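You operate a simulated robot arm through the tools that you are given. There is no shell and no other tool.

The job below is to be done with a simulated two-armed robot. You get a single attempt, and the scene is never put back.

Task
Wipe up the spill on the laundry counter top with the striped cloth and put it back.

It is judged by the outcome, as a careful person would: the job done as asked, and still so three seconds after it is handed in. It fails if anything else is knocked over, pushed out of place, dropped, spilled or broken. Flat cloth is picked up by pressing the open fingertips on it (5 to 10 N) and closing them slowly along it; thin cloth reads only 2 to 8 mm in the jaws.

Robot
Two 7-joint arms with four-finger grippers on one trunk, on a base that drives. Base frame: it is fixed to the floor where the robot stands at the start and does not move with it; the origin is under the middle of the robot, x ahead of it, y to its left, z up. Lengths are in m, angles in degrees, forces in N, time in s.
The left shoulder is at the start at [0.04, 0.181, 1.13], the right one opposite. With the tool pointing down near the work surface each hand reaches from about 0.32 to 0.84 m from the robot's upright axis, wherever it stands, measured 20 degrees to its own side. Places, roughly: striped cloth [2.4, -0.7, 0.9]. Payload 3.67 kg a hand.
The tool frame of a hand sits at the grasp point between the pads (the TCP): z along the fingers, y along the line on which they close. The tips reach 0.028 m beyond it. Largest opening 0.112 m; the body of the gripper starts 0.073 m behind the TCP.
Orientation is that of the tool frame in the base frame, as a unit quaternion [x, y, z, w]. With the fingers straight down and closing along the base's y, the tool's x points along the base's -x, its y along +y and its z along -z.

Tools
- The arms move only by the tool drive_tool. It takes "left_deltas", "right_deltas" or both (then of equal length, played together; a hand with none holds still); each is a list of rows, each a list of 3 entries, a list of its own where there are three numbers: the finger opening in m, from 0 to 0.112, then the shift along the base's x, y, z in m, then the turn, a rotation vector about the base's x, y, z in degrees. In form: [[grip, [x, y, z], [wx, wy, wz]], ...]. A call has 1 to 20 rows; each row is the pose to reach, as a shift and turn from the pose commanded when the call began. Each row takes 0.2 s and may step no farther than 0.05 m and 8.6 degrees from the row before; otherwise, or with a gripper value out of range, the whole call is refused. Where a pose cannot be reached the arm comes as near as it can. A force on the tool above 40 N (or 10 N above the force at the start of the call, whichever is more), or a blocked arm, ends the call early, and 0.2 s more pass. The fingers move at their own pace and stop on an object; they squeeze with about 34 N. The grip force told is the motor's: it shows also when the fingers shut on nothing. Time passes only in rows, and 0.2 s behind the last, so rows that repeat a pose let the fingers close. The reply holds the time, the measured pose of the TCP, the force on the tool along the base axes, the opening and the grip force, in the units named above and with some noise, with the torque about the TCP (base axes, N m) and any sound that the robot's microphone picked up.
- Cameras (640 x 400 px; columns grow to the right, rows downward): "scene" is now at [0.1068, -0.0137, 1.3629]; the picture's right is [-0.15, -0.99, 0.00], its down [-0.54, 0.08, -0.84] and it looks along [0.83, -0.13, -0.54] (base axes); focal length 257 px, centre (320, 200). "left" rides on the left gripper at [0.06, 0.018, -0.104] in its tool frame; the picture's right is [-0.29, 0.96, 0.00], its down [-0.80, -0.24, -0.55] and it looks along [-0.53, -0.16, 0.83] (tool axes); focal length 234 px, centre (320, 200). "right" rides on the right gripper at [0.06, -0.018, -0.104] in its tool frame; the picture's right is [0.29, 0.96, 0.00], its down [-0.80, 0.24, -0.55] and it looks along [-0.53, 0.16, 0.83] (tool axes); focal length 234 px, centre (320, 200). There is no depth. A picture from a camera that has moved, and an enlarged one, comes with that camera's place and axes in the base frame and with its lens.
- grab_frame(camera): a new picture of that camera. It takes no simulated time.
- raise_lower(by): slides the trunk up (or, below 0, down) by that many m; the arms and the scene camera ride with it, the base frame stays. It gives what a move gives, with no picture.
- base_move(legs): drives the robot by 1 to 6 legs, each [ahead, left, turn to the left] in m, m and degrees, along the robot's own axes; the way and the turn of a leg run together, so that a leg with both is an arc; at most 1.5 m and 180 degrees a leg. The arms and the cameras ride along, it lands a little off, and it stops where it bumps. It gives what a move gives.
- aim_head(pan, tilt): turns the head with the scene camera to pan (to the left, within 86 degrees either way) and tilt (down, from -29 to 69), counted from straight ahead of the robot. It gives what a move gives.
- enlarge(camera, box): a new picture of the part [left, top, right, bottom] of that camera's present view, enlarged. It takes no simulated time.
- job_done(): hands the job in; it is judged then, once.

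Places have to be worked out from the pictures, the camera data and where the tool is seen. Open the grippers and draw the arms clear of the work before you hand the job in, unless the task says otherwise.

The tools are called after "Emit:" by a JSON object that holds its "fn" and its "kwargs". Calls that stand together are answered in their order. drive_tool: Moves the arms, as the interface text tells. Its arguments: {"type":"object","properties":{"left_deltas":{"type":"array"},"right_deltas":{"type":"array"}},"required":[]} The other tools are called the same way: raise_lower (by) slides the trunk up or down; base_move (legs) drives the base; aim_head (pan, tilt) turns the head that bears the scene camera; grab_frame (camera) takes a picture; enlarge (camera, box) takes an enlarged picture of a part of a camera's view; job_done () hands the job in.

At the start:

```text
time_s: 0.0
left_position: [0.5577, 0.1775, 1.0321]
left_tool_rot: [0.0, 1.0, 0.0, 0.001]
left_wrist_force: [-0.9, 0.1, 0.7]
left_ft_torque: [-0.02, 0.03, -0.01]
left_width: 0.112
left_grasp_force: 0.0
right_position: [0.5252, -0.2592, 1.1106]
right_tool_rot: [-0.001, 1.0, -0.001, 0.0]
right_wrist_force: [-0.7, -0.4, -0.3]
right_ft_torque: [0.02, -0.02, 0.01]
right_width: 0.1121
right_grasp_force: 0.1
trunk travel left (down, up): [-0.25, 0.264]
robot x, y, heading: [0.0003, -0.0002, 0.1]
head pan, tilt: [-8.8, 32.8]
```

scene: 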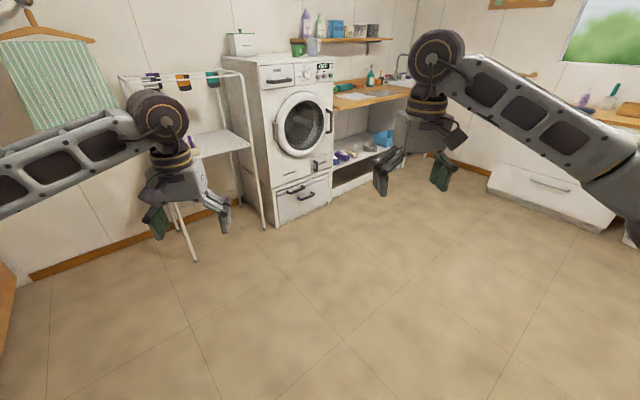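
right: 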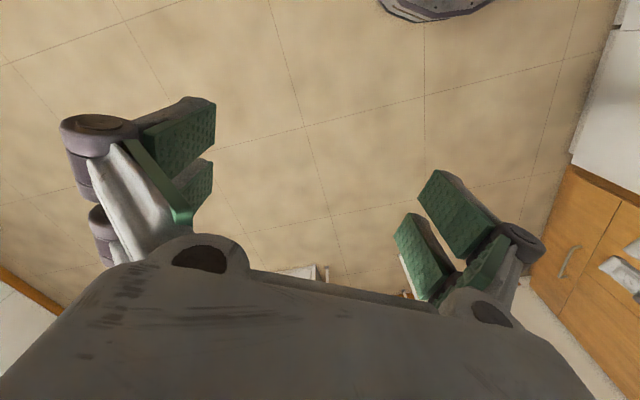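
left: 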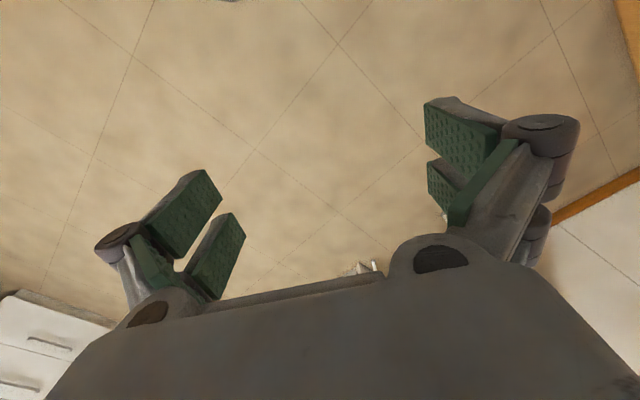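

The pictures show a laundry room: a washer, with a wooden counter to its right. The striped cloth should be near [2.4, -0.7, 0.9], so I enlarge that area and also aim the head that way.

Emit:
{"fn": "enlarge", "kwargs": {"camera": "scene", "box": [280, 20, 480, 145]}}

Emit:
{"fn": "enlarge", "kwargs": {"camera": "scene", "box": [480, 20, 640, 220]}}

```text
3.20 times, centred on (380, 82) of scene
camera zoom: at [0.1068, -0.0137, 1.3629], right [-0.15, -0.99, 0.0], down [-0.54, 0.08, -0.84], along [0.83, -0.13, -0.54], focal length 824 px, centre (128, 576)
```

zoom: 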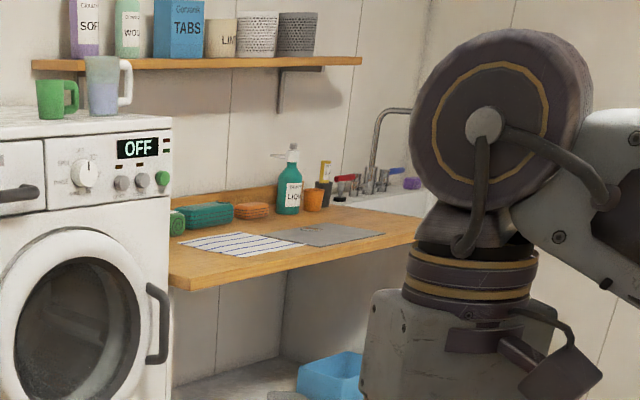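

```text
2.00 times, centred on (560, 120) of scene
camera zoom: at [0.1068, -0.0137, 1.3629], right [-0.15, -0.99, 0.0], down [-0.54, 0.08, -0.84], along [0.83, -0.13, -0.54], focal length 515 px, centre (-160, 360)
```

zoom: 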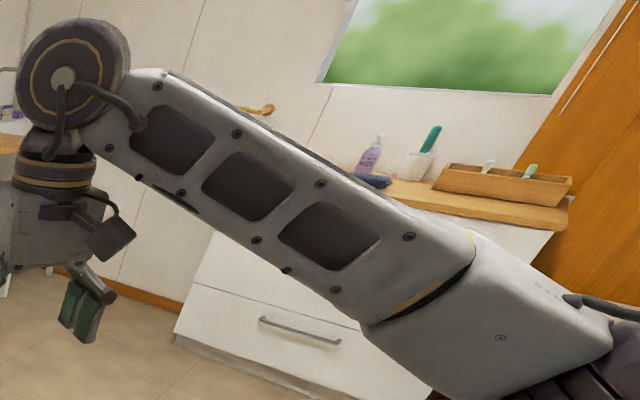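

The striped cloth lies on the wooden counter right of the washer, with a grey flat patch or mat beside it. The washer wall runs at about 30° to my x axis, so I drive over the clear floor to about (1.25, -1.15) and turn to face the counter.

Emit:
{"fn": "base_move", "kwargs": {"legs": [[0.6, -0.55, 0], [0.6, -0.55, 0], [0, 0, 30]]}}

Emit:
{"fn": "aim_head", "kwargs": {"pan": 0, "tilt": 30}}

Emit:
{"fn": "grab_frame", "kwargs": {"camera": "scene"}}

```text
time_s: 9.9
left_position: [1.5963, -0.6628, 1.0311]
left_tool_rot: [-0.262, 0.965, 0.0, -0.001]
left_wrist_force: [1.1, 0.0, 0.6]
left_ft_torque: [0.01, 0.02, 0.03]
left_width: 0.1122
left_grasp_force: 0.1
right_position: [1.7871, -1.0553, 1.1106]
right_tool_rot: [-0.261, 0.965, 0.0, 0.0]
right_wrist_force: [0.1, 0.4, 0.7]
right_ft_torque: [-0.02, 0.02, 0.03]
right_width: 0.1119
right_grasp_force: 0.0
trunk travel left (down, up): [-0.25, 0.264]
robot x, y, heading: [1.2062, -1.0946, 30.0]
head pan, tilt: [-8.8, 32.8]
```

```text
time_s: 10.6
left_position: [1.5964, -0.6635, 1.0309]
left_tool_rot: [-0.261, 0.965, 0.0, 0.0]
left_wrist_force: [-0.1, -0.7, 0.4]
left_ft_torque: [-0.04, 0.0, 0.01]
left_width: 0.1121
left_grasp_force: 0.0
right_position: [1.7871, -1.0556, 1.1097]
right_tool_rot: [-0.262, 0.965, -0.001, -0.001]
right_wrist_force: [-1.1, -0.3, 0.3]
right_ft_torque: [-0.05, 0.02, 0.04]
right_width: 0.1121
right_grasp_force: 0.0
trunk travel left (down, up): [-0.25, 0.264]
robot x, y, heading: [1.2045, -1.095, 30.3]
head pan, tilt: [0.0, 30.0]
```

```text
taken
camera scene: at [1.2986, -1.0409, 1.3674], right [0.5, -0.86, 0.0], down [-0.43, -0.25, -0.87], along [0.75, 0.44, -0.5], focal length 257 px, centre (320, 200)
```

scene: 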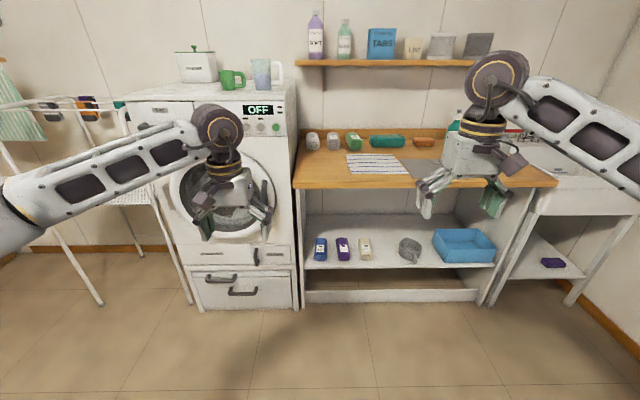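

Now I face the counter squarely. I enlarge the counter top to find the spill.

Emit:
{"fn": "enlarge", "kwargs": {"camera": "scene", "box": [280, 100, 440, 200]}}

Emit:
{"fn": "enlarge", "kwargs": {"camera": "scene", "box": [400, 100, 640, 250]}}

```text
4.00 times, centred on (360, 150) of scene
camera zoom: at [1.2986, -1.0409, 1.3674], right [0.5, -0.86, 0.0], down [-0.43, -0.25, -0.87], along [0.75, 0.44, -0.5], focal length 1029 px, centre (160, 400)
```

zoom: 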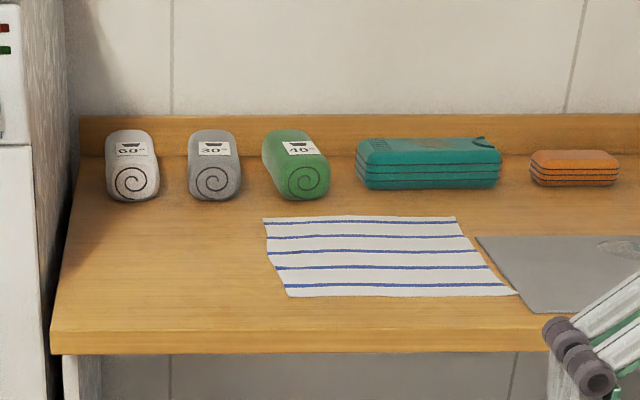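

```text
2.67 times, centred on (520, 175) of scene
camera zoom: at [1.2986, -1.0409, 1.3674], right [0.5, -0.86, 0.0], down [-0.43, -0.25, -0.87], along [0.75, 0.44, -0.5], focal length 686 px, centre (-213, 267)
```

zoom: 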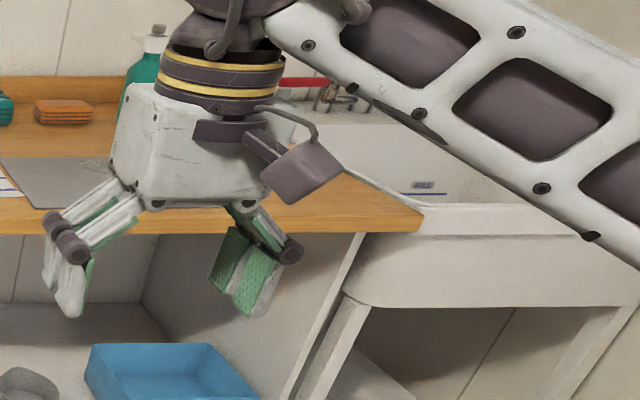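

The striped cloth (white with blue stripes) is left of a grey sheet, but my right hand hides part of the counter. I move the right hand to the robot's right and back a little to see what it hides.

Emit:
{"fn": "drive_tool", "kwargs": {"right_deltas": [[0.112, [0.006, -0.045, 0], [0, 0, 0]], [0.112, [0.012, -0.09, 0], [0, 0, 0]], [0.112, [0.018, -0.135, 0], [0, 0, 0]], [0.112, [0.025, -0.18, 0], [0, 0, 0]], [0.112, [0.031, -0.225, 0], [0, 0, 0]], [0.112, [0.038, -0.266, 0], [0, 0, 0]]]}}

Emit:
{"fn": "grab_frame", "kwargs": {"camera": "scene"}}

Emit:
{"fn": "enlarge", "kwargs": {"camera": "scene", "box": [340, 110, 500, 210]}}

```text
time_s: 12.2
left_position: [1.5972, -0.6629, 1.0322]
left_tool_rot: [-0.261, 0.965, 0.0, 0.0]
left_wrist_force: [0.2, 0.4, -0.1]
left_ft_torque: [0.01, 0.04, 0.01]
left_width: 0.1118
left_grasp_force: 0.1
right_position: [1.8232, -1.3208, 1.0621]
right_tool_rot: [-0.265, 0.962, -0.013, -0.06]
right_wrist_force: [0.2, 0.2, 0.2]
right_ft_torque: [-0.05, 0.0, -0.03]
right_width: 0.1119
right_grasp_force: 0.1
trunk travel left (down, up): [-0.25, 0.264]
robot x, y, heading: [1.204, -1.098, 30.2]
head pan, tilt: [0.0, 30.0]
stopped in row 6 (right hand): the arm was blocked; the commanded pose is now the measured one
```

```text
taken
camera scene: at [1.2986, -1.0402, 1.3673], right [0.5, -0.86, 0.0], down [-0.43, -0.25, -0.87], along [0.75, 0.44, -0.5], focal length 257 px, centre (320, 200)
```

scene: 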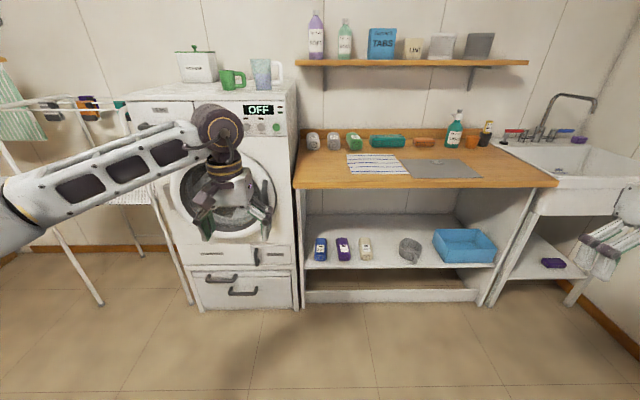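

```text
4.00 times, centred on (420, 160) of scene
camera zoom: at [1.2986, -1.0402, 1.3673], right [0.5, -0.86, 0.0], down [-0.43, -0.25, -0.87], along [0.75, 0.44, -0.5], focal length 1029 px, centre (-80, 360)
```

zoom: 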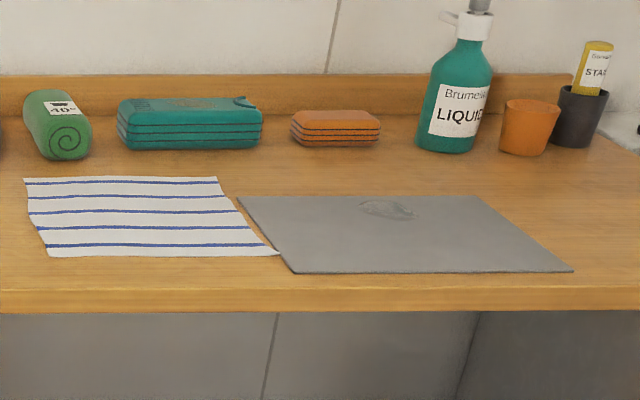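

The grey sheet is a thin mat about 0.30 x 0.23 m, and a clear spill about 7 cm wide lies near its back edge. The cloth is about 0.25 m square, just left of the mat. I'll work with the right hand, so first I pull the left hand back from the washer corner.

Emit:
{"fn": "drive_tool", "kwargs": {"left_deltas": [[0.112, [-0.035, -0.02, 0.01], [0, 0, 0]], [0.112, [-0.07, -0.04, 0.02], [0, 0, 0]], [0.112, [-0.105, -0.06, 0.03], [0, 0, 0]], [0.112, [-0.135, -0.08, 0.04], [0, 0, 0]]]}}

Emit:
{"fn": "grab_frame", "kwargs": {"camera": "right"}}

```text
time_s: 13.2
left_position: [1.4617, -0.7436, 1.0715]
left_tool_rot: [-0.261, 0.965, 0.0, 0.0]
left_wrist_force: [0.6, 0.6, 0.4]
left_ft_torque: [0.07, 0.0, 0.01]
left_width: 0.1121
left_grasp_force: 0.0
right_position: [1.822, -1.3216, 1.0613]
right_tool_rot: [-0.263, 0.963, -0.013, -0.06]
right_wrist_force: [-0.4, -0.3, 0.3]
right_ft_torque: [0.03, -0.03, 0.04]
right_width: 0.1121
right_grasp_force: 0.1
trunk travel left (down, up): [-0.25, 0.264]
robot x, y, heading: [1.2017, -1.0952, 30.2]
head pan, tilt: [0.0, 30.0]
```

```text
taken
camera right: at [1.7917, -1.3633, 1.1723], right [-0.73, 0.68, 0.04], down [0.62, 0.64, 0.45], along [0.28, 0.36, -0.89], focal length 234 px, centre (320, 200)
```

right: 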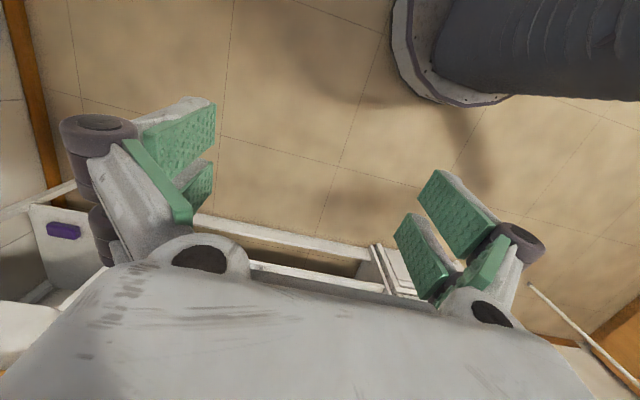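

The base disc is about 0.35 m in radius and the counter edge is about 1.06 m ahead of the axis, so there is room. I drive 0.5 m ahead and 0.2 m to the right.

Emit:
{"fn": "base_move", "kwargs": {"legs": [[0, -0.2, 0], [0.5, 0, 0]]}}

Emit:
{"fn": "aim_head", "kwargs": {"pan": -10, "tilt": 40}}

Emit:
{"fn": "grab_frame", "kwargs": {"camera": "scene"}}

```text
time_s: 17.4
left_position: [1.9918, -0.662, 1.0713]
left_tool_rot: [-0.262, 0.965, 0.0, 0.0]
left_wrist_force: [0.2, -0.2, -0.4]
left_ft_torque: [0.01, 0.0, 0.03]
left_width: 0.112
left_grasp_force: 0.0
right_position: [2.3528, -1.2385, 1.0609]
right_tool_rot: [-0.265, 0.962, -0.012, -0.059]
right_wrist_force: [-0.8, -0.8, -0.7]
right_ft_torque: [-0.01, 0.04, -0.01]
right_width: 0.1119
right_grasp_force: 0.1
trunk travel left (down, up): [-0.25, 0.264]
robot x, y, heading: [1.7384, -1.0148, 30.4]
head pan, tilt: [0.0, 30.0]
```

```text
time_s: 18.2
left_position: [1.9908, -0.6602, 1.0732]
left_tool_rot: [-0.261, 0.965, 0.0, 0.0]
left_wrist_force: [0.0, -0.5, 0.2]
left_ft_torque: [0.0, 0.04, 0.01]
left_width: 0.1119
left_grasp_force: 0.0
right_position: [2.3524, -1.239, 1.062]
right_tool_rot: [-0.265, 0.962, -0.013, -0.059]
right_wrist_force: [-0.6, -0.5, 0.8]
right_ft_torque: [0.0, 0.02, -0.02]
right_width: 0.1122
right_grasp_force: 0.1
trunk travel left (down, up): [-0.25, 0.264]
robot x, y, heading: [1.7364, -1.0144, 30.5]
head pan, tilt: [-10.0, 40.0]
```

```text
taken
camera scene: at [1.8301, -0.9753, 1.3521], right [0.35, -0.94, 0.0], down [-0.6, -0.22, -0.77], along [0.72, 0.27, -0.64], focal length 257 px, centre (320, 200)
```

scene: 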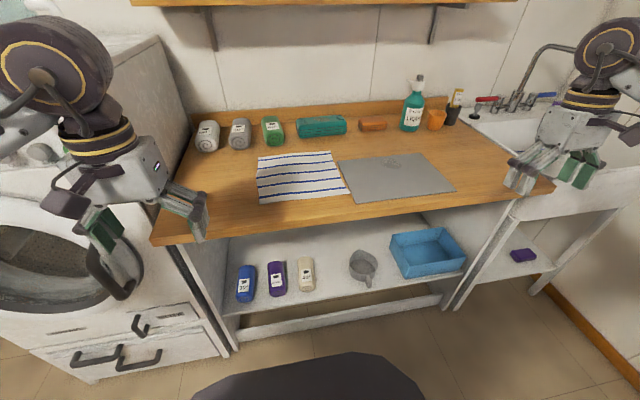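

I'm close now. I enlarge the cloth and mat to measure them and to check for any other wet places.

Emit:
{"fn": "enlarge", "kwargs": {"camera": "scene", "box": [240, 120, 400, 220]}}

Emit:
{"fn": "enlarge", "kwargs": {"camera": "scene", "box": [330, 130, 490, 230]}}

Emit:
{"fn": "enlarge", "kwargs": {"camera": "scene", "box": [140, 120, 300, 220]}}

```text
4.00 times, centred on (320, 170) of scene
camera zoom: at [1.8301, -0.9753, 1.3521], right [0.35, -0.94, 0.0], down [-0.6, -0.22, -0.77], along [0.72, 0.27, -0.64], focal length 1029 px, centre (320, 320)
```

zoom: 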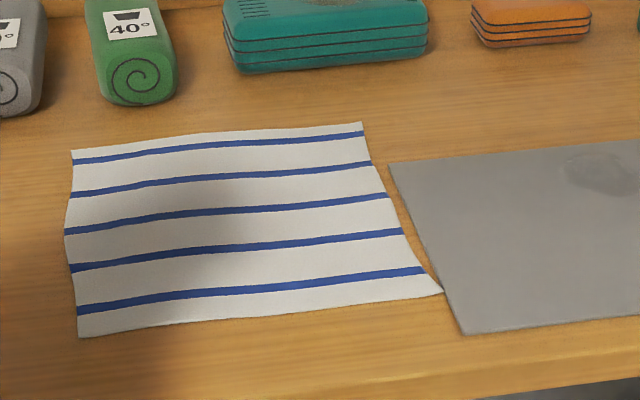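

```text
4.00 times, centred on (410, 180) of scene
camera zoom: at [1.8301, -0.9753, 1.3521], right [0.35, -0.94, 0.0], down [-0.6, -0.22, -0.77], along [0.72, 0.27, -0.64], focal length 1029 px, centre (-40, 280)
```

zoom: 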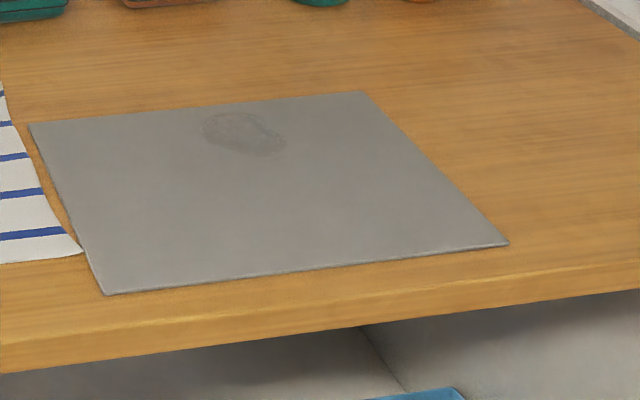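

```text
4.00 times, centred on (220, 170) of scene
camera zoom: at [1.8301, -0.9753, 1.3521], right [0.35, -0.94, 0.0], down [-0.6, -0.22, -0.77], along [0.72, 0.27, -0.64], focal length 1029 px, centre (720, 320)
```

zoom: 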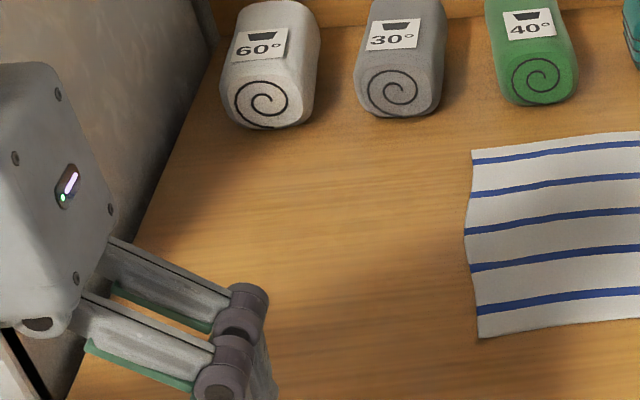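

Using a counter height of about 0.9, I place the cloth centre at about (2.43, -0.68) and the spill at about (2.595, -0.94), roughly 7 cm across. The spill is just out of reach from here, so I drive 0.12 m closer.

Emit:
{"fn": "base_move", "kwargs": {"legs": [[0.12, 0, 0]]}}

Emit:
{"fn": "grab_frame", "kwargs": {"camera": "scene"}}

Emit:
{"fn": "grab_frame", "kwargs": {"camera": "right"}}

Emit:
{"fn": "grab_frame", "kwargs": {"camera": "left"}}

```text
time_s: 19.4
left_position: [2.0951, -0.6005, 1.0727]
left_tool_rot: [-0.262, 0.965, 0.0, -0.001]
left_wrist_force: [0.1, 0.4, -0.3]
left_ft_torque: [0.02, 0.0, 0.03]
left_width: 0.1121
left_grasp_force: 0.1
right_position: [2.4551, -1.1784, 1.0615]
right_tool_rot: [-0.265, 0.962, -0.012, -0.06]
right_wrist_force: [1.3, -0.7, 0.1]
right_ft_torque: [-0.02, -0.01, -0.01]
right_width: 0.1121
right_grasp_force: 0.2
trunk travel left (down, up): [-0.25, 0.264]
robot x, y, heading: [1.8368, -0.9584, 30.3]
head pan, tilt: [-10.0, 40.0]
```

```text
taken
camera scene: at [1.9333, -0.9148, 1.352], right [0.35, -0.94, 0.0], down [-0.6, -0.22, -0.77], along [0.72, 0.27, -0.64], focal length 257 px, centre (320, 200)
```

scene: 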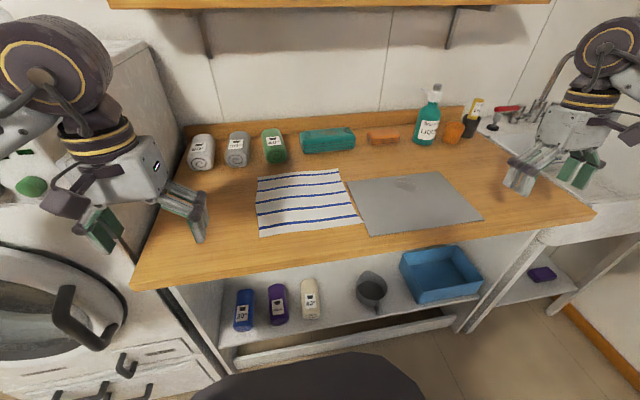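

```text
taken
camera right: at [2.4261, -1.2196, 1.1719], right [-0.74, 0.68, 0.04], down [0.62, 0.64, 0.45], along [0.28, 0.36, -0.89], focal length 234 px, centre (320, 200)
```

right: 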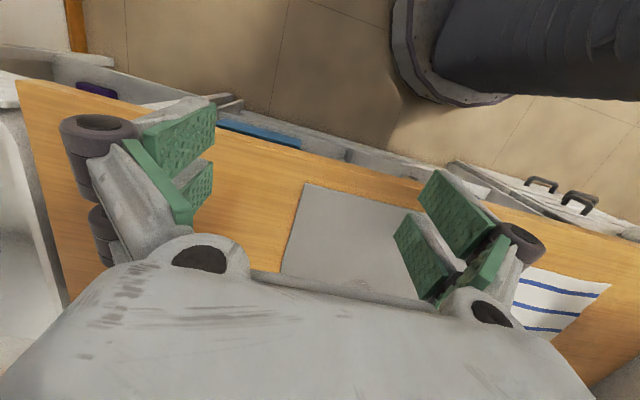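

```text
taken
camera left: at [2.0336, -0.6148, 1.1762], right [-0.24, 0.97, 0.0], down [0.81, 0.2, 0.55], along [0.54, 0.13, -0.83], focal length 234 px, centre (320, 200)
```

left: 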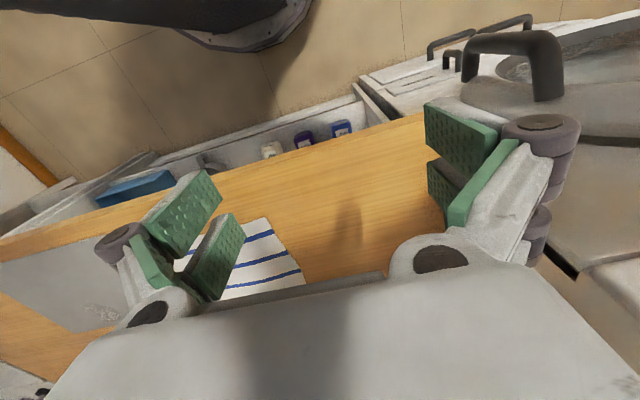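

I measure the cloth and spill again from the new standpoint.

Emit:
{"fn": "enlarge", "kwargs": {"camera": "scene", "box": [240, 140, 400, 240]}}

Emit:
{"fn": "enlarge", "kwargs": {"camera": "scene", "box": [330, 150, 490, 250]}}

```text
4.00 times, centred on (320, 190) of scene
camera zoom: at [1.9333, -0.9148, 1.352], right [0.35, -0.94, 0.0], down [-0.6, -0.22, -0.77], along [0.72, 0.27, -0.64], focal length 1029 px, centre (320, 240)
```

zoom: 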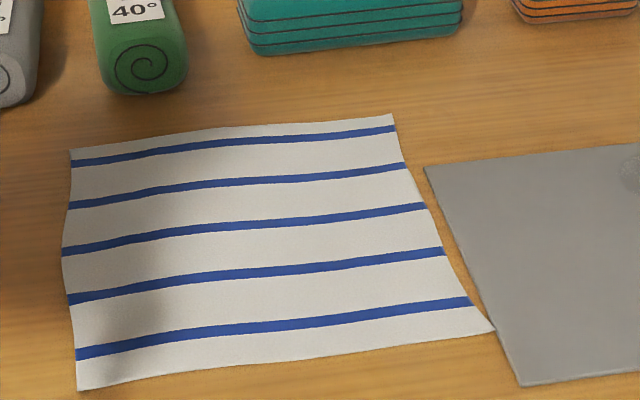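

```text
4.00 times, centred on (410, 200) of scene
camera zoom: at [1.9333, -0.9148, 1.352], right [0.35, -0.94, 0.0], down [-0.6, -0.22, -0.77], along [0.72, 0.27, -0.64], focal length 1029 px, centre (-40, 200)
```

zoom: 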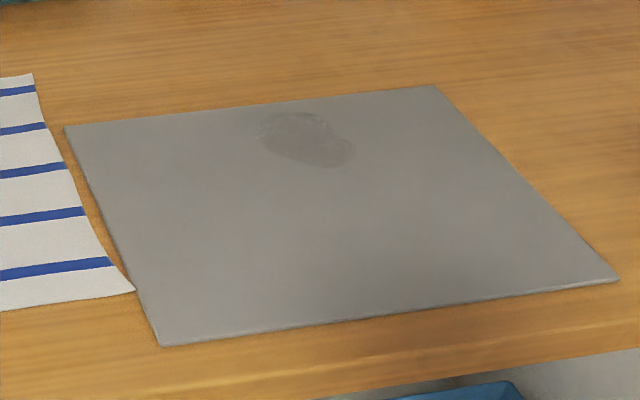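

The spill centre is at about (2.592, -0.940), about 7 cm across. The cloth centre is at about (2.434, -0.685). I bring the right hand level over the cloth at the present height and square the tool up.

Emit:
{"fn": "drive_tool", "kwargs": {"right_deltas": [[0.112, [-0.002, 0.045, 0.01], [0.5, -1.0, 0]], [0.112, [-0.004, 0.09, 0.02], [1.0, -2.0, -0.1]], [0.112, [-0.006, 0.135, 0.02], [1.5, -3.0, -0.2]], [0.112, [-0.008, 0.18, 0.02], [2.0, -4.0, -0.3]], [0.112, [-0.01, 0.225, 0.02], [2.5, -5.0, -0.4]], [0.112, [-0.012, 0.27, 0.02], [3.1, -6.2, -0.5]], [0.112, [-0.014, 0.315, 0.02], [3.1, -6.2, -0.5]], [0.112, [-0.016, 0.36, 0.02], [3.1, -6.2, -0.5]], [0.112, [-0.018, 0.405, 0.02], [3.1, -6.2, -0.5]], [0.112, [-0.02, 0.45, 0.02], [3.1, -6.2, -0.5]], [0.112, [-0.021, 0.493, 0.02], [3.1, -6.2, -0.5]], [0.112, [-0.021, 0.493, 0.02], [3.1, -6.2, -0.5]]]}}

Emit:
{"fn": "grab_frame", "kwargs": {"camera": "scene"}}

Emit:
{"fn": "grab_frame", "kwargs": {"camera": "right"}}

```text
time_s: 22.0
left_position: [2.0945, -0.6016, 1.0728]
left_tool_rot: [-0.262, 0.965, 0.0, 0.0]
left_wrist_force: [0.2, -0.6, 0.5]
left_ft_torque: [0.02, -0.02, -0.02]
left_width: 0.1117
left_grasp_force: 0.2
right_position: [2.4367, -0.686, 1.0851]
right_tool_rot: [-0.261, 0.965, 0.0, -0.001]
right_wrist_force: [0.1, -0.8, -0.5]
right_ft_torque: [0.03, 0.0, -0.01]
right_width: 0.1119
right_grasp_force: 0.1
trunk travel left (down, up): [-0.25, 0.264]
robot x, y, heading: [1.8364, -0.9521, 30.5]
head pan, tilt: [-10.0, 40.0]
```

```text
taken
camera scene: at [1.9332, -0.9163, 1.352], right [0.35, -0.94, 0.0], down [-0.6, -0.22, -0.77], along [0.72, 0.27, -0.64], focal length 257 px, centre (320, 200)
```

scene: 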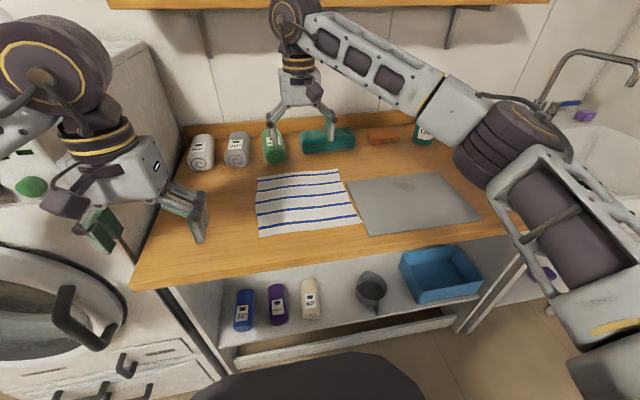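

```text
taken
camera right: at [2.3947, -0.7326, 1.1885], right [-0.73, 0.68, 0.0], down [0.57, 0.61, 0.55], along [0.38, 0.4, -0.83], focal length 234 px, centre (320, 200)
```

right: 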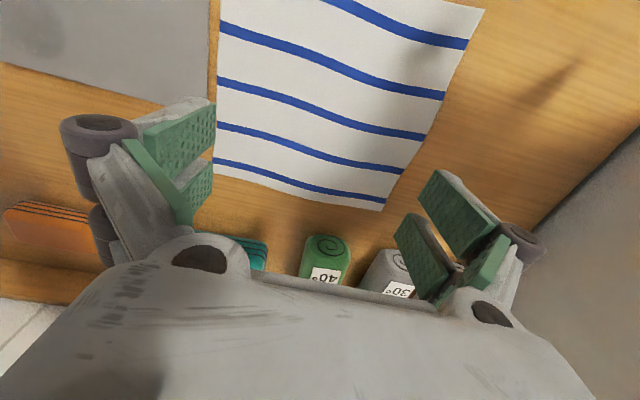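

The tool is centred over the cloth with both fingers level. I go down to tips about 2–3 cm above the counter while setting the opening to 7 cm.

Emit:
{"fn": "drive_tool", "kwargs": {"right_deltas": [[0.1, [-0.001, 0.001, -0.035], [0, 0, 0]], [0.09, [-0.002, 0.001, -0.07], [0, 0, 0]], [0.08, [-0.003, 0.001, -0.1], [0, 0, 0]], [0.07, [-0.003, 0.001, -0.125], [0, 0, 0]], [0.07, [-0.003, 0.001, -0.13], [0, 0, 0]]]}}

Emit:
{"fn": "grab_frame", "kwargs": {"camera": "scene"}}

Emit:
{"fn": "grab_frame", "kwargs": {"camera": "right"}}

```text
time_s: 23.2
left_position: [2.0946, -0.5997, 1.0723]
left_tool_rot: [-0.262, 0.965, 0.0, 0.0]
left_wrist_force: [0.0, 0.0, -0.5]
left_ft_torque: [0.01, -0.03, 0.0]
left_width: 0.1119
left_grasp_force: 0.1
right_position: [2.4318, -0.6842, 0.9511]
right_tool_rot: [-0.262, 0.965, -0.001, -0.001]
right_wrist_force: [-0.8, -0.2, 0.0]
right_ft_torque: [0.01, -0.01, 0.01]
right_width: 0.0699
right_grasp_force: 0.1
trunk travel left (down, up): [-0.25, 0.264]
robot x, y, heading: [1.8373, -0.9573, 30.1]
head pan, tilt: [-10.0, 40.0]
```

```text
taken
camera scene: at [1.9326, -0.9147, 1.3521], right [0.35, -0.94, 0.0], down [-0.6, -0.22, -0.77], along [0.72, 0.27, -0.64], focal length 257 px, centre (320, 200)
```

scene: 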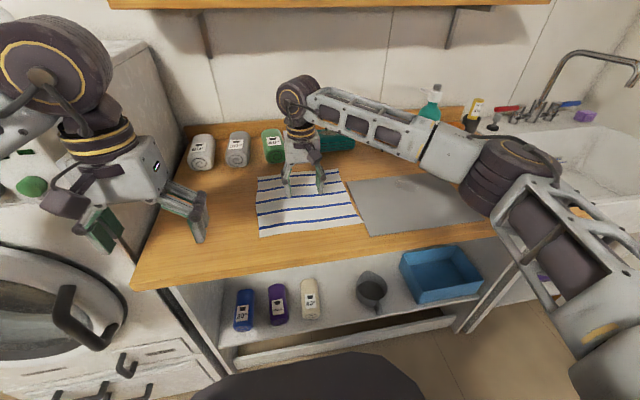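

```text
taken
camera right: at [2.3892, -0.7309, 1.055], right [-0.73, 0.68, 0.0], down [0.57, 0.61, 0.55], along [0.38, 0.4, -0.83], focal length 234 px, centre (320, 200)
```

right: 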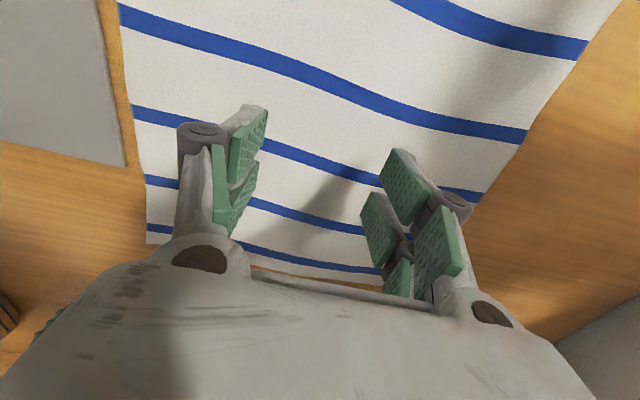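

The hand is over the cloth with the tips just above it. I enlarge the view to check where the tips stand relative to the cloth.

Emit:
{"fn": "enlarge", "kwargs": {"camera": "scene", "box": [240, 140, 400, 240]}}

Emit:
{"fn": "drive_tool", "kwargs": {"right_deltas": [[0.07, [0, 0, -0.006], [0, 0, 0]], [0.07, [0, 0, -0.01], [0, 0, 0]], [0.07, [0, 0, -0.013], [0, 0, 0]], [0.07, [0, 0, -0.016], [0, 0, 0]]]}}

```text
4.00 times, centred on (320, 190) of scene
camera zoom: at [1.9326, -0.9147, 1.3521], right [0.35, -0.94, 0.0], down [-0.6, -0.22, -0.77], along [0.72, 0.27, -0.64], focal length 1029 px, centre (320, 240)
```

zoom: 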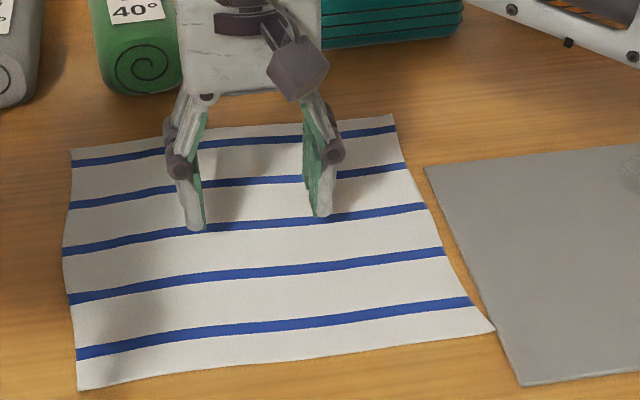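

```text
time_s: 24.2
left_position: [2.0945, -0.6012, 1.0724]
left_tool_rot: [-0.262, 0.965, 0.0, 0.001]
left_wrist_force: [0.7, -0.2, 0.6]
left_ft_torque: [-0.01, 0.02, -0.01]
left_width: 0.112
left_grasp_force: 0.0
right_position: [2.432, -0.6841, 0.9354]
right_tool_rot: [-0.262, 0.965, -0.001, 0.0]
right_wrist_force: [0.8, 0.3, -0.4]
right_ft_torque: [-0.02, 0.03, -0.02]
right_width: 0.0699
right_grasp_force: 0.0
trunk travel left (down, up): [-0.25, 0.264]
robot x, y, heading: [1.8374, -0.9545, 30.1]
head pan, tilt: [-10.0, 40.0]
```

There is no contact yet with the tips at about 0.907. I go down slowly in 1.5 mm steps.

Emit:
{"fn": "drive_tool", "kwargs": {"right_deltas": [[0.07, [0, 0, -0.002], [0, 0, 0]], [0.07, [0, 0, -0.0035], [0, 0, 0]], [0.07, [0, 0, -0.005], [0, 0, 0]]]}}

```text
time_s: 25.0
left_position: [2.0948, -0.6008, 1.0734]
left_tool_rot: [-0.263, 0.965, 0.001, 0.0]
left_wrist_force: [0.1, -1.4, 0.7]
left_ft_torque: [-0.01, 0.01, 0.04]
left_width: 0.1118
left_grasp_force: 0.1
right_position: [2.4308, -0.6855, 0.9304]
right_tool_rot: [-0.262, 0.965, -0.001, 0.0]
right_wrist_force: [0.1, -0.9, -0.1]
right_ft_torque: [0.03, 0.02, -0.01]
right_width: 0.0702
right_grasp_force: 0.1
trunk travel left (down, up): [-0.25, 0.264]
robot x, y, heading: [1.838, -0.9541, 30.2]
head pan, tilt: [-10.0, 40.0]
```

Still no force with the tips at about 0.902. I continue down a few more millimetres.

Emit:
{"fn": "drive_tool", "kwargs": {"right_deltas": [[0.07, [0, 0, -0.0015], [0, 0, 0]], [0.07, [0, 0, -0.003], [0, 0, 0]], [0.07, [0, 0, -0.003], [0, 0, 0]]]}}

```text
time_s: 25.8
left_position: [2.0935, -0.6015, 1.0722]
left_tool_rot: [-0.262, 0.965, 0.0, 0.0]
left_wrist_force: [0.6, 0.2, 0.2]
left_ft_torque: [-0.02, -0.02, -0.02]
left_width: 0.112
left_grasp_force: 0.1
right_position: [2.4322, -0.6835, 0.9279]
right_tool_rot: [-0.261, 0.965, -0.001, -0.001]
right_wrist_force: [-0.7, 0.4, -1.0]
right_ft_torque: [-0.01, 0.02, 0.01]
right_width: 0.0699
right_grasp_force: 0.1
trunk travel left (down, up): [-0.25, 0.264]
robot x, y, heading: [1.8401, -0.9555, 30.5]
head pan, tilt: [-10.0, 40.0]
```

Still free at TCP 0.928. I keep lowering by small steps.

Emit:
{"fn": "drive_tool", "kwargs": {"right_deltas": [[0.07, [0, 0, -0.0015], [0, 0, 0]], [0.07, [0, 0, -0.003], [0, 0, 0]], [0.07, [0, 0, -0.003], [0, 0, 0]]]}}

Emit:
{"fn": "enlarge", "kwargs": {"camera": "scene", "box": [240, 140, 400, 240]}}

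```text
time_s: 26.6
left_position: [2.094, -0.6012, 1.0731]
left_tool_rot: [-0.262, 0.965, 0.0, 0.0]
left_wrist_force: [1.2, -0.3, -0.4]
left_ft_torque: [0.0, -0.01, 0.03]
left_width: 0.1121
left_grasp_force: 0.0
right_position: [2.4309, -0.6836, 0.9254]
right_tool_rot: [-0.261, 0.965, 0.0, 0.0]
right_wrist_force: [0.2, 0.7, 2.2]
right_ft_torque: [0.04, 0.0, -0.01]
right_width: 0.07
right_grasp_force: 0.7
trunk travel left (down, up): [-0.25, 0.264]
robot x, y, heading: [1.8409, -0.9531, 30.4]
head pan, tilt: [-10.0, 40.0]
```

```text
4.00 times, centred on (320, 190) of scene
camera zoom: at [1.9327, -0.9149, 1.3521], right [0.35, -0.94, 0.0], down [-0.6, -0.22, -0.77], along [0.72, 0.27, -0.64], focal length 1029 px, centre (320, 240)
```

zoom: 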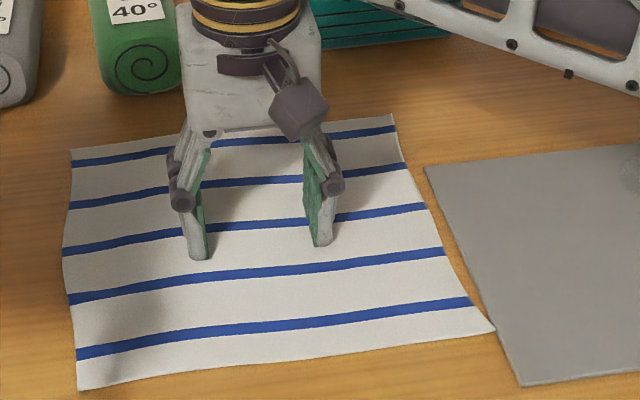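

Contact shows as 2.2 N at TCP 0.925, so the counter with the cloth is at about 0.897. I press slightly more to reach 5–10 N.

Emit:
{"fn": "drive_tool", "kwargs": {"right_deltas": [[0.07, [0, 0, -0.001], [0, 0, 0]], [0.07, [0, 0, -0.002], [0, 0, 0]], [0.07, [0, 0, -0.002], [0, 0, 0]]]}}

```text
time_s: 27.4
left_position: [2.0925, -0.6019, 1.0734]
left_tool_rot: [-0.262, 0.965, 0.001, 0.0]
left_wrist_force: [0.8, -0.2, -0.4]
left_ft_torque: [-0.01, 0.02, 0.01]
left_width: 0.112
left_grasp_force: 0.1
right_position: [2.4303, -0.6847, 0.926]
right_tool_rot: [-0.261, 0.965, 0.0, 0.001]
right_wrist_force: [-1.2, 1.9, 17.9]
right_ft_torque: [0.16, 0.14, -0.05]
right_width: 0.0716
right_grasp_force: 6.3
trunk travel left (down, up): [-0.25, 0.264]
robot x, y, heading: [1.8388, -0.9548, 30.3]
head pan, tilt: [-10.0, 40.0]
```

It jumped to 18 N, so the stiffness is about 8 N/mm. I back off by 1.2 mm to get near 8 N.

Emit:
{"fn": "drive_tool", "kwargs": {"right_deltas": [[0.07, [0, 0, 0.0012], [0, 0, 0]], [0.07, [0, 0, 0.0012], [0, 0, 0]]]}}

```text
time_s: 28.0
left_position: [2.0927, -0.6016, 1.0742]
left_tool_rot: [-0.263, 0.965, 0.0, 0.001]
left_wrist_force: [-0.4, 0.1, 0.7]
left_ft_torque: [0.0, 0.01, 0.01]
left_width: 0.1118
left_grasp_force: 0.1
right_position: [2.4311, -0.6859, 0.9247]
right_tool_rot: [-0.262, 0.965, -0.001, 0.0]
right_wrist_force: [0.6, 1.2, 15.6]
right_ft_torque: [0.02, 0.0, -0.08]
right_width: 0.0711
right_grasp_force: 5.6
trunk travel left (down, up): [-0.25, 0.264]
robot x, y, heading: [1.837, -0.9572, 30.4]
head pan, tilt: [-10.0, 40.0]
```

It is still 15.6 N, so I back off another 1.2 mm.

Emit:
{"fn": "drive_tool", "kwargs": {"right_deltas": [[0.07, [0, 0, 0.0012], [0, 0, 0]], [0.07, [0, 0, 0.0012], [0, 0, 0]]]}}

```text
time_s: 28.6
left_position: [2.0934, -0.6013, 1.0729]
left_tool_rot: [-0.262, 0.965, 0.0, 0.0]
left_wrist_force: [-0.4, 1.0, 0.3]
left_ft_torque: [0.01, 0.0, 0.02]
left_width: 0.1119
left_grasp_force: 0.3
right_position: [2.4319, -0.6872, 0.9259]
right_tool_rot: [-0.261, 0.965, -0.001, 0.0]
right_wrist_force: [1.0, 0.8, 8.0]
right_ft_torque: [0.13, -0.01, -0.04]
right_width: 0.0707
right_grasp_force: 0.8
trunk travel left (down, up): [-0.25, 0.264]
robot x, y, heading: [1.8377, -0.9548, 30.2]
head pan, tilt: [-10.0, 40.0]
```

The force is now 8 N, inside the 5–10 N band. I close the fingers slowly along the cloth, first from 7 cm to 4 cm.

Emit:
{"fn": "drive_tool", "kwargs": {"right_deltas": [[0.066, [0, 0, 0], [0, 0, 0]], [0.062, [0, 0, 0], [0, 0, 0]], [0.058, [0, 0, 0], [0, 0, 0]], [0.054, [0, 0, 0], [0, 0, 0]], [0.05, [0, 0, 0], [0, 0, 0]], [0.046, [0, 0, 0], [0, 0, 0]], [0.042, [0, 0, 0], [0, 0, 0]]]}}

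Emit:
{"fn": "enlarge", "kwargs": {"camera": "scene", "box": [240, 140, 400, 240]}}

```text
time_s: 30.2
left_position: [2.0933, -0.6011, 1.0746]
left_tool_rot: [-0.262, 0.965, 0.0, 0.001]
left_wrist_force: [-0.2, 0.4, -0.3]
left_ft_torque: [0.0, -0.01, -0.02]
left_width: 0.1122
left_grasp_force: 0.0
right_position: [2.4312, -0.6852, 0.9291]
right_tool_rot: [-0.261, 0.965, 0.0, 0.001]
right_wrist_force: [2.1, 1.2, 32.7]
right_ft_torque: [-0.02, 0.03, 0.03]
right_width: 0.0432
right_grasp_force: 5.9
trunk travel left (down, up): [-0.25, 0.264]
robot x, y, heading: [1.8401, -0.9512, 30.5]
head pan, tilt: [-10.0, 40.0]
```

```text
4.00 times, centred on (320, 190) of scene
camera zoom: at [1.9302, -0.9161, 1.3524], right [0.35, -0.94, 0.0], down [-0.6, -0.22, -0.77], along [0.72, 0.27, -0.64], focal length 1029 px, centre (320, 240)
```

zoom: 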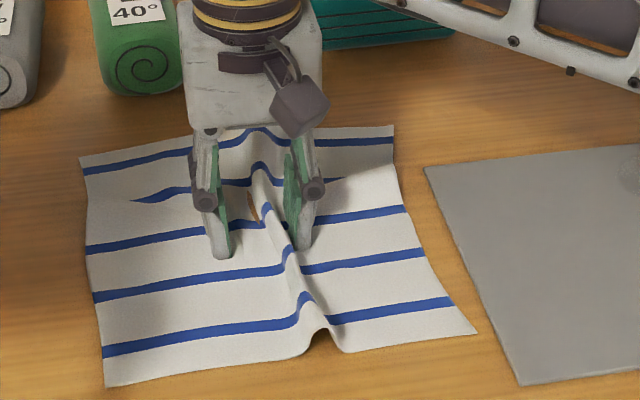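

The cloth buckles into a neat ridge between the fingers, but closing pushes the tips down and the force rose to 33 N. I raise 3 mm and check before closing further.

Emit:
{"fn": "drive_tool", "kwargs": {"right_deltas": [[0.042, [0, 0, 0.0015], [0, 0, 0]], [0.042, [0, 0, 0.003], [0, 0, 0]], [0.042, [0, 0, 0.003], [0, 0, 0]]]}}

```text
time_s: 31.0
left_position: [2.094, -0.6008, 1.0729]
left_tool_rot: [-0.262, 0.965, -0.001, 0.001]
left_wrist_force: [0.3, -0.2, 0.4]
left_ft_torque: [0.01, 0.0, 0.01]
left_width: 0.112
left_grasp_force: 0.1
right_position: [2.431, -0.6843, 0.9284]
right_tool_rot: [-0.261, 0.965, -0.001, 0.0]
right_wrist_force: [-1.2, 0.8, 15.1]
right_ft_torque: [0.14, 0.0, -0.01]
right_width: 0.0423
right_grasp_force: 0.1
trunk travel left (down, up): [-0.25, 0.264]
robot x, y, heading: [1.8373, -0.9516, 30.5]
head pan, tilt: [-10.0, 40.0]
```

15 N now. I continue closing slowly while rising about 0.5 mm per step to hold the force down.

Emit:
{"fn": "drive_tool", "kwargs": {"right_deltas": [[0.04, [0, 0, 0.001], [0, 0, 0]], [0.036, [0, 0, 0.0015], [0, 0, 0]], [0.032, [0, 0, 0.002], [0, 0, 0]], [0.028, [0, 0, 0.0025], [0, 0, 0]], [0.024, [0, 0, 0.003], [0, 0, 0]]]}}

Emit:
{"fn": "enlarge", "kwargs": {"camera": "scene", "box": [240, 140, 400, 240]}}

```text
time_s: 32.2
left_position: [2.0945, -0.6024, 1.0726]
left_tool_rot: [-0.262, 0.965, 0.0, 0.0]
left_wrist_force: [-0.7, -0.2, 0.2]
left_ft_torque: [-0.01, -0.01, 0.03]
left_width: 0.112
left_grasp_force: 0.1
right_position: [2.4326, -0.685, 0.9308]
right_tool_rot: [-0.261, 0.965, -0.002, 0.0]
right_wrist_force: [0.6, -0.6, -0.6]
right_ft_torque: [0.0, -0.02, -0.02]
right_width: 0.0242
right_grasp_force: 0.0
trunk travel left (down, up): [-0.25, 0.264]
robot x, y, heading: [1.8377, -0.9535, 30.2]
head pan, tilt: [-10.0, 40.0]
```

```text
4.00 times, centred on (320, 190) of scene
camera zoom: at [1.9329, -0.9149, 1.352], right [0.35, -0.94, 0.0], down [-0.6, -0.22, -0.77], along [0.72, 0.27, -0.64], focal length 1029 px, centre (320, 240)
```

zoom: 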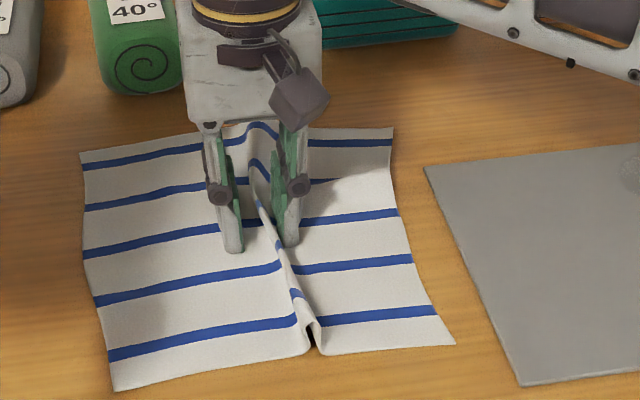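

The force is now zero, but the ridge stands between the fingers. I lower 2.5 mm to press again before closing the rest.

Emit:
{"fn": "drive_tool", "kwargs": {"right_deltas": [[0.024, [0, 0, -0.0015], [0, 0, 0]], [0.024, [0, 0, -0.0025], [0, 0, 0]], [0.024, [0, 0, -0.0025], [0, 0, 0]]]}}

```text
time_s: 33.0
left_position: [2.0939, -0.6006, 1.0724]
left_tool_rot: [-0.262, 0.965, -0.001, 0.0]
left_wrist_force: [0.6, 1.5, 0.5]
left_ft_torque: [0.0, 0.01, 0.0]
left_width: 0.1121
left_grasp_force: 0.1
right_position: [2.4315, -0.6847, 0.929]
right_tool_rot: [-0.262, 0.965, 0.0, -0.002]
right_wrist_force: [-1.3, 0.2, 1.5]
right_ft_torque: [0.03, 0.03, -0.02]
right_width: 0.0238
right_grasp_force: 0.1
trunk travel left (down, up): [-0.25, 0.264]
robot x, y, heading: [1.8379, -0.9516, 30.3]
head pan, tilt: [-10.0, 40.0]
```

The force is 1.5 N. I lower 0.8 mm more and then close slowly onto the ridge.

Emit:
{"fn": "drive_tool", "kwargs": {"right_deltas": [[0.024, [0, 0, -0.0008], [0, 0, 0]], [0.02, [0, 0, -0.0008], [0, 0, 0]], [0.016, [0, 0, -0.0006], [0, 0, 0]], [0.012, [0, 0, -0.0004], [0, 0, 0]], [0.008, [0, 0, -0.0002], [0, 0, 0]], [0.004, [0, 0, 0], [0, 0, 0]]]}}

Emit:
{"fn": "enlarge", "kwargs": {"camera": "scene", "box": [240, 140, 400, 240]}}

```text
time_s: 34.4
left_position: [2.0946, -0.6006, 1.0732]
left_tool_rot: [-0.262, 0.965, 0.0, 0.0]
left_wrist_force: [0.1, 0.8, 0.6]
left_ft_torque: [0.0, 0.01, 0.01]
left_width: 0.112
left_grasp_force: 0.1
right_position: [2.4309, -0.6838, 0.9288]
right_tool_rot: [-0.261, 0.965, -0.001, 0.0]
right_wrist_force: [0.1, 0.2, -0.2]
right_ft_torque: [0.0, -0.01, 0.02]
right_width: 0.0046
right_grasp_force: 0.5
trunk travel left (down, up): [-0.25, 0.264]
robot x, y, heading: [1.8401, -0.954, 30.5]
head pan, tilt: [-10.0, 40.0]
```

```text
4.00 times, centred on (320, 190) of scene
camera zoom: at [1.9329, -0.9149, 1.352], right [0.35, -0.94, 0.0], down [-0.6, -0.22, -0.77], along [0.72, 0.27, -0.64], focal length 1029 px, centre (320, 240)
```

zoom: 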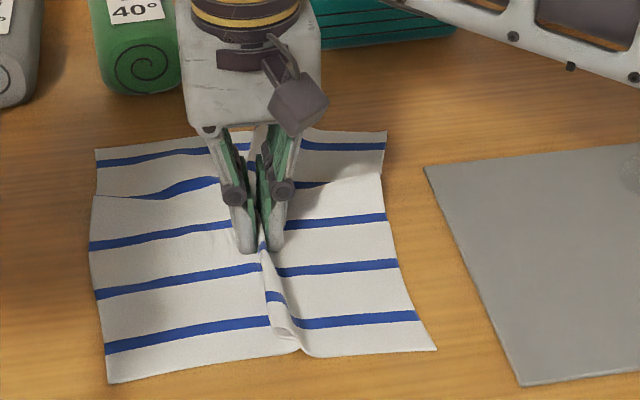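

The jaws read 4.6 mm with the ridge between them. I close fully to squeeze the cloth.

Emit:
{"fn": "drive_tool", "kwargs": {"right_deltas": [[0.002, [0, 0, 0], [0, 0, 0]], [0.0, [0, 0, 0], [0, 0, 0]], [0.0, [0, 0, 0], [0, 0, 0]], [0.0, [0, 0, 0], [0, 0, 0]]]}}

```text
time_s: 35.4
left_position: [2.095, -0.6001, 1.0724]
left_tool_rot: [-0.262, 0.965, 0.0, 0.0]
left_wrist_force: [0.1, -0.4, 0.1]
left_ft_torque: [-0.01, -0.01, -0.02]
left_width: 0.112
left_grasp_force: 0.2
right_position: [2.431, -0.6844, 0.9295]
right_tool_rot: [-0.261, 0.965, 0.0, -0.001]
right_wrist_force: [0.5, -0.8, 1.1]
right_ft_torque: [-0.05, -0.02, 0.01]
right_width: 0.0031
right_grasp_force: 32.6
trunk travel left (down, up): [-0.25, 0.264]
robot x, y, heading: [1.8359, -0.9552, 30.6]
head pan, tilt: [-10.0, 40.0]
```

The jaws hold at 3.1 mm with 33 N of grip, so cloth is pinched. I lift 7 cm and look.

Emit:
{"fn": "drive_tool", "kwargs": {"right_deltas": [[0.0, [0, 0, 0.015], [0, 0, 0]], [0.0, [0, 0, 0.03], [0, 0, 0]], [0.0, [0, 0, 0.045], [0, 0, 0]], [0.0, [0, 0, 0.06], [0, 0, 0]], [0.0, [0, 0, 0.07], [0, 0, 0]], [0.0, [0, 0, 0.07], [0, 0, 0]]]}}

Emit:
{"fn": "grab_frame", "kwargs": {"camera": "scene"}}

Emit:
{"fn": "enlarge", "kwargs": {"camera": "scene", "box": [240, 130, 400, 230]}}

```text
time_s: 36.8
left_position: [2.0939, -0.6011, 1.0738]
left_tool_rot: [-0.262, 0.965, 0.0, 0.0]
left_wrist_force: [-0.7, 0.0, 0.3]
left_ft_torque: [0.02, -0.01, 0.0]
left_width: 0.1122
left_grasp_force: 0.0
right_position: [2.4328, -0.6857, 0.9998]
right_tool_rot: [-0.261, 0.965, -0.002, -0.001]
right_wrist_force: [0.3, -0.2, -1.8]
right_ft_torque: [0.08, 0.0, -0.02]
right_width: 0.0037
right_grasp_force: 35.2
trunk travel left (down, up): [-0.25, 0.264]
robot x, y, heading: [1.8353, -0.9524, 30.1]
head pan, tilt: [-10.0, 40.0]
```

```text
taken
camera scene: at [1.9329, -0.915, 1.352], right [0.35, -0.94, 0.0], down [-0.6, -0.22, -0.77], along [0.72, 0.27, -0.64], focal length 257 px, centre (320, 200)
```

scene: 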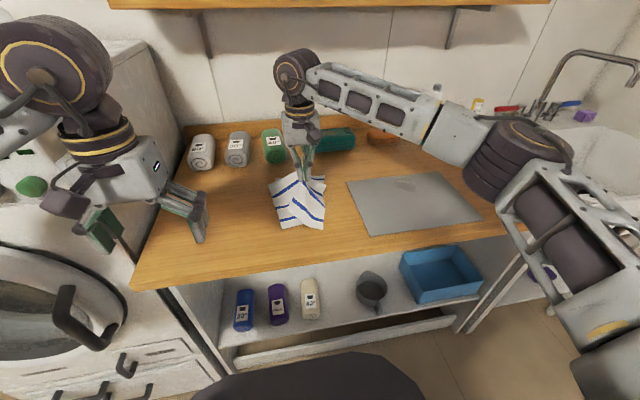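

```text
4.00 times, centred on (320, 180) of scene
camera zoom: at [1.9329, -0.915, 1.352], right [0.35, -0.94, 0.0], down [-0.6, -0.22, -0.77], along [0.72, 0.27, -0.64], focal length 1029 px, centre (320, 280)
```

zoom: 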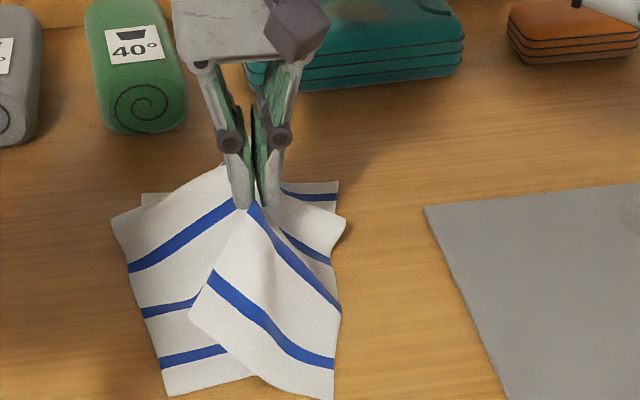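

The cloth is held and hangs like a tent. I lift 5 cm more and carry it to above the spill at about (2.592, -0.940).

Emit:
{"fn": "drive_tool", "kwargs": {"right_deltas": [[0.0, [0, 0, 0.025], [0, 0, 0]], [0.0, [0, 0, 0.05], [0, 0, 0]], [0.0, [0.02, -0.032, 0.05], [0, 0, 0]], [0.0, [0.043, -0.068, 0.05], [0, 0, 0]], [0.0, [0.066, -0.105, 0.05], [0, 0, 0]], [0.0, [0.089, -0.142, 0.05], [0, 0, 0]], [0.0, [0.112, -0.179, 0.05], [0, 0, 0]], [0.0, [0.135, -0.216, 0.05], [0, 0, 0]], [0.0, [0.15, -0.24, 0.05], [0, 0, 0]], [0.0, [0.16, -0.255, 0.05], [0, 0, 0]], [0.0, [0.16, -0.255, 0.05], [0, 0, 0]]]}}

Emit:
{"fn": "grab_frame", "kwargs": {"camera": "scene"}}

Emit:
{"fn": "enlarge", "kwargs": {"camera": "scene", "box": [340, 110, 500, 210]}}

```text
time_s: 39.2
left_position: [2.0947, -0.6001, 1.0723]
left_tool_rot: [-0.262, 0.965, 0.0, -0.001]
left_wrist_force: [0.0, -0.7, 0.0]
left_ft_torque: [0.0, -0.01, -0.01]
left_width: 0.1119
left_grasp_force: 0.1
right_position: [2.5925, -0.9393, 1.0505]
right_tool_rot: [-0.262, 0.965, -0.001, 0.0]
right_wrist_force: [-0.6, -0.3, 4.6]
right_ft_torque: [-0.01, -0.06, -0.03]
right_width: 0.0015
right_grasp_force: 31.6
trunk travel left (down, up): [-0.25, 0.264]
robot x, y, heading: [1.8368, -0.9551, 30.1]
head pan, tilt: [-10.0, 40.0]
```

```text
taken
camera scene: at [1.9328, -0.9148, 1.352], right [0.35, -0.94, 0.0], down [-0.6, -0.22, -0.77], along [0.72, 0.27, -0.64], focal length 257 px, centre (320, 200)
```

scene: 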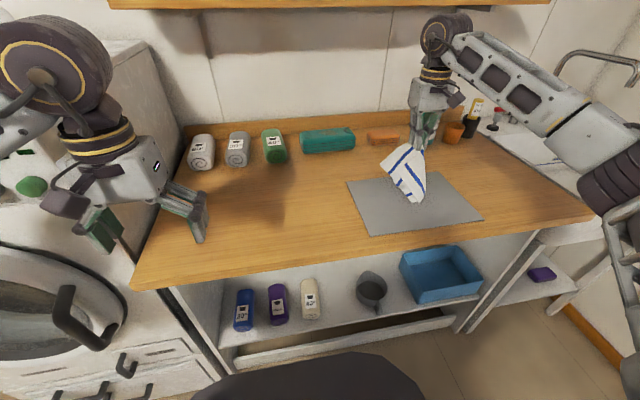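

```text
4.00 times, centred on (420, 160) of scene
camera zoom: at [1.9328, -0.9148, 1.352], right [0.35, -0.94, 0.0], down [-0.6, -0.22, -0.77], along [0.72, 0.27, -0.64], focal length 1029 px, centre (-80, 360)
```

zoom: 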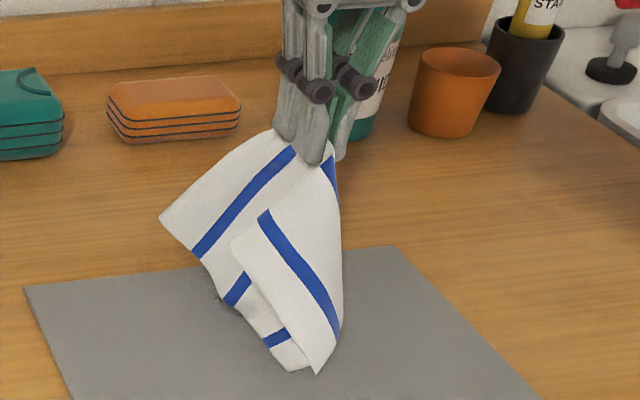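

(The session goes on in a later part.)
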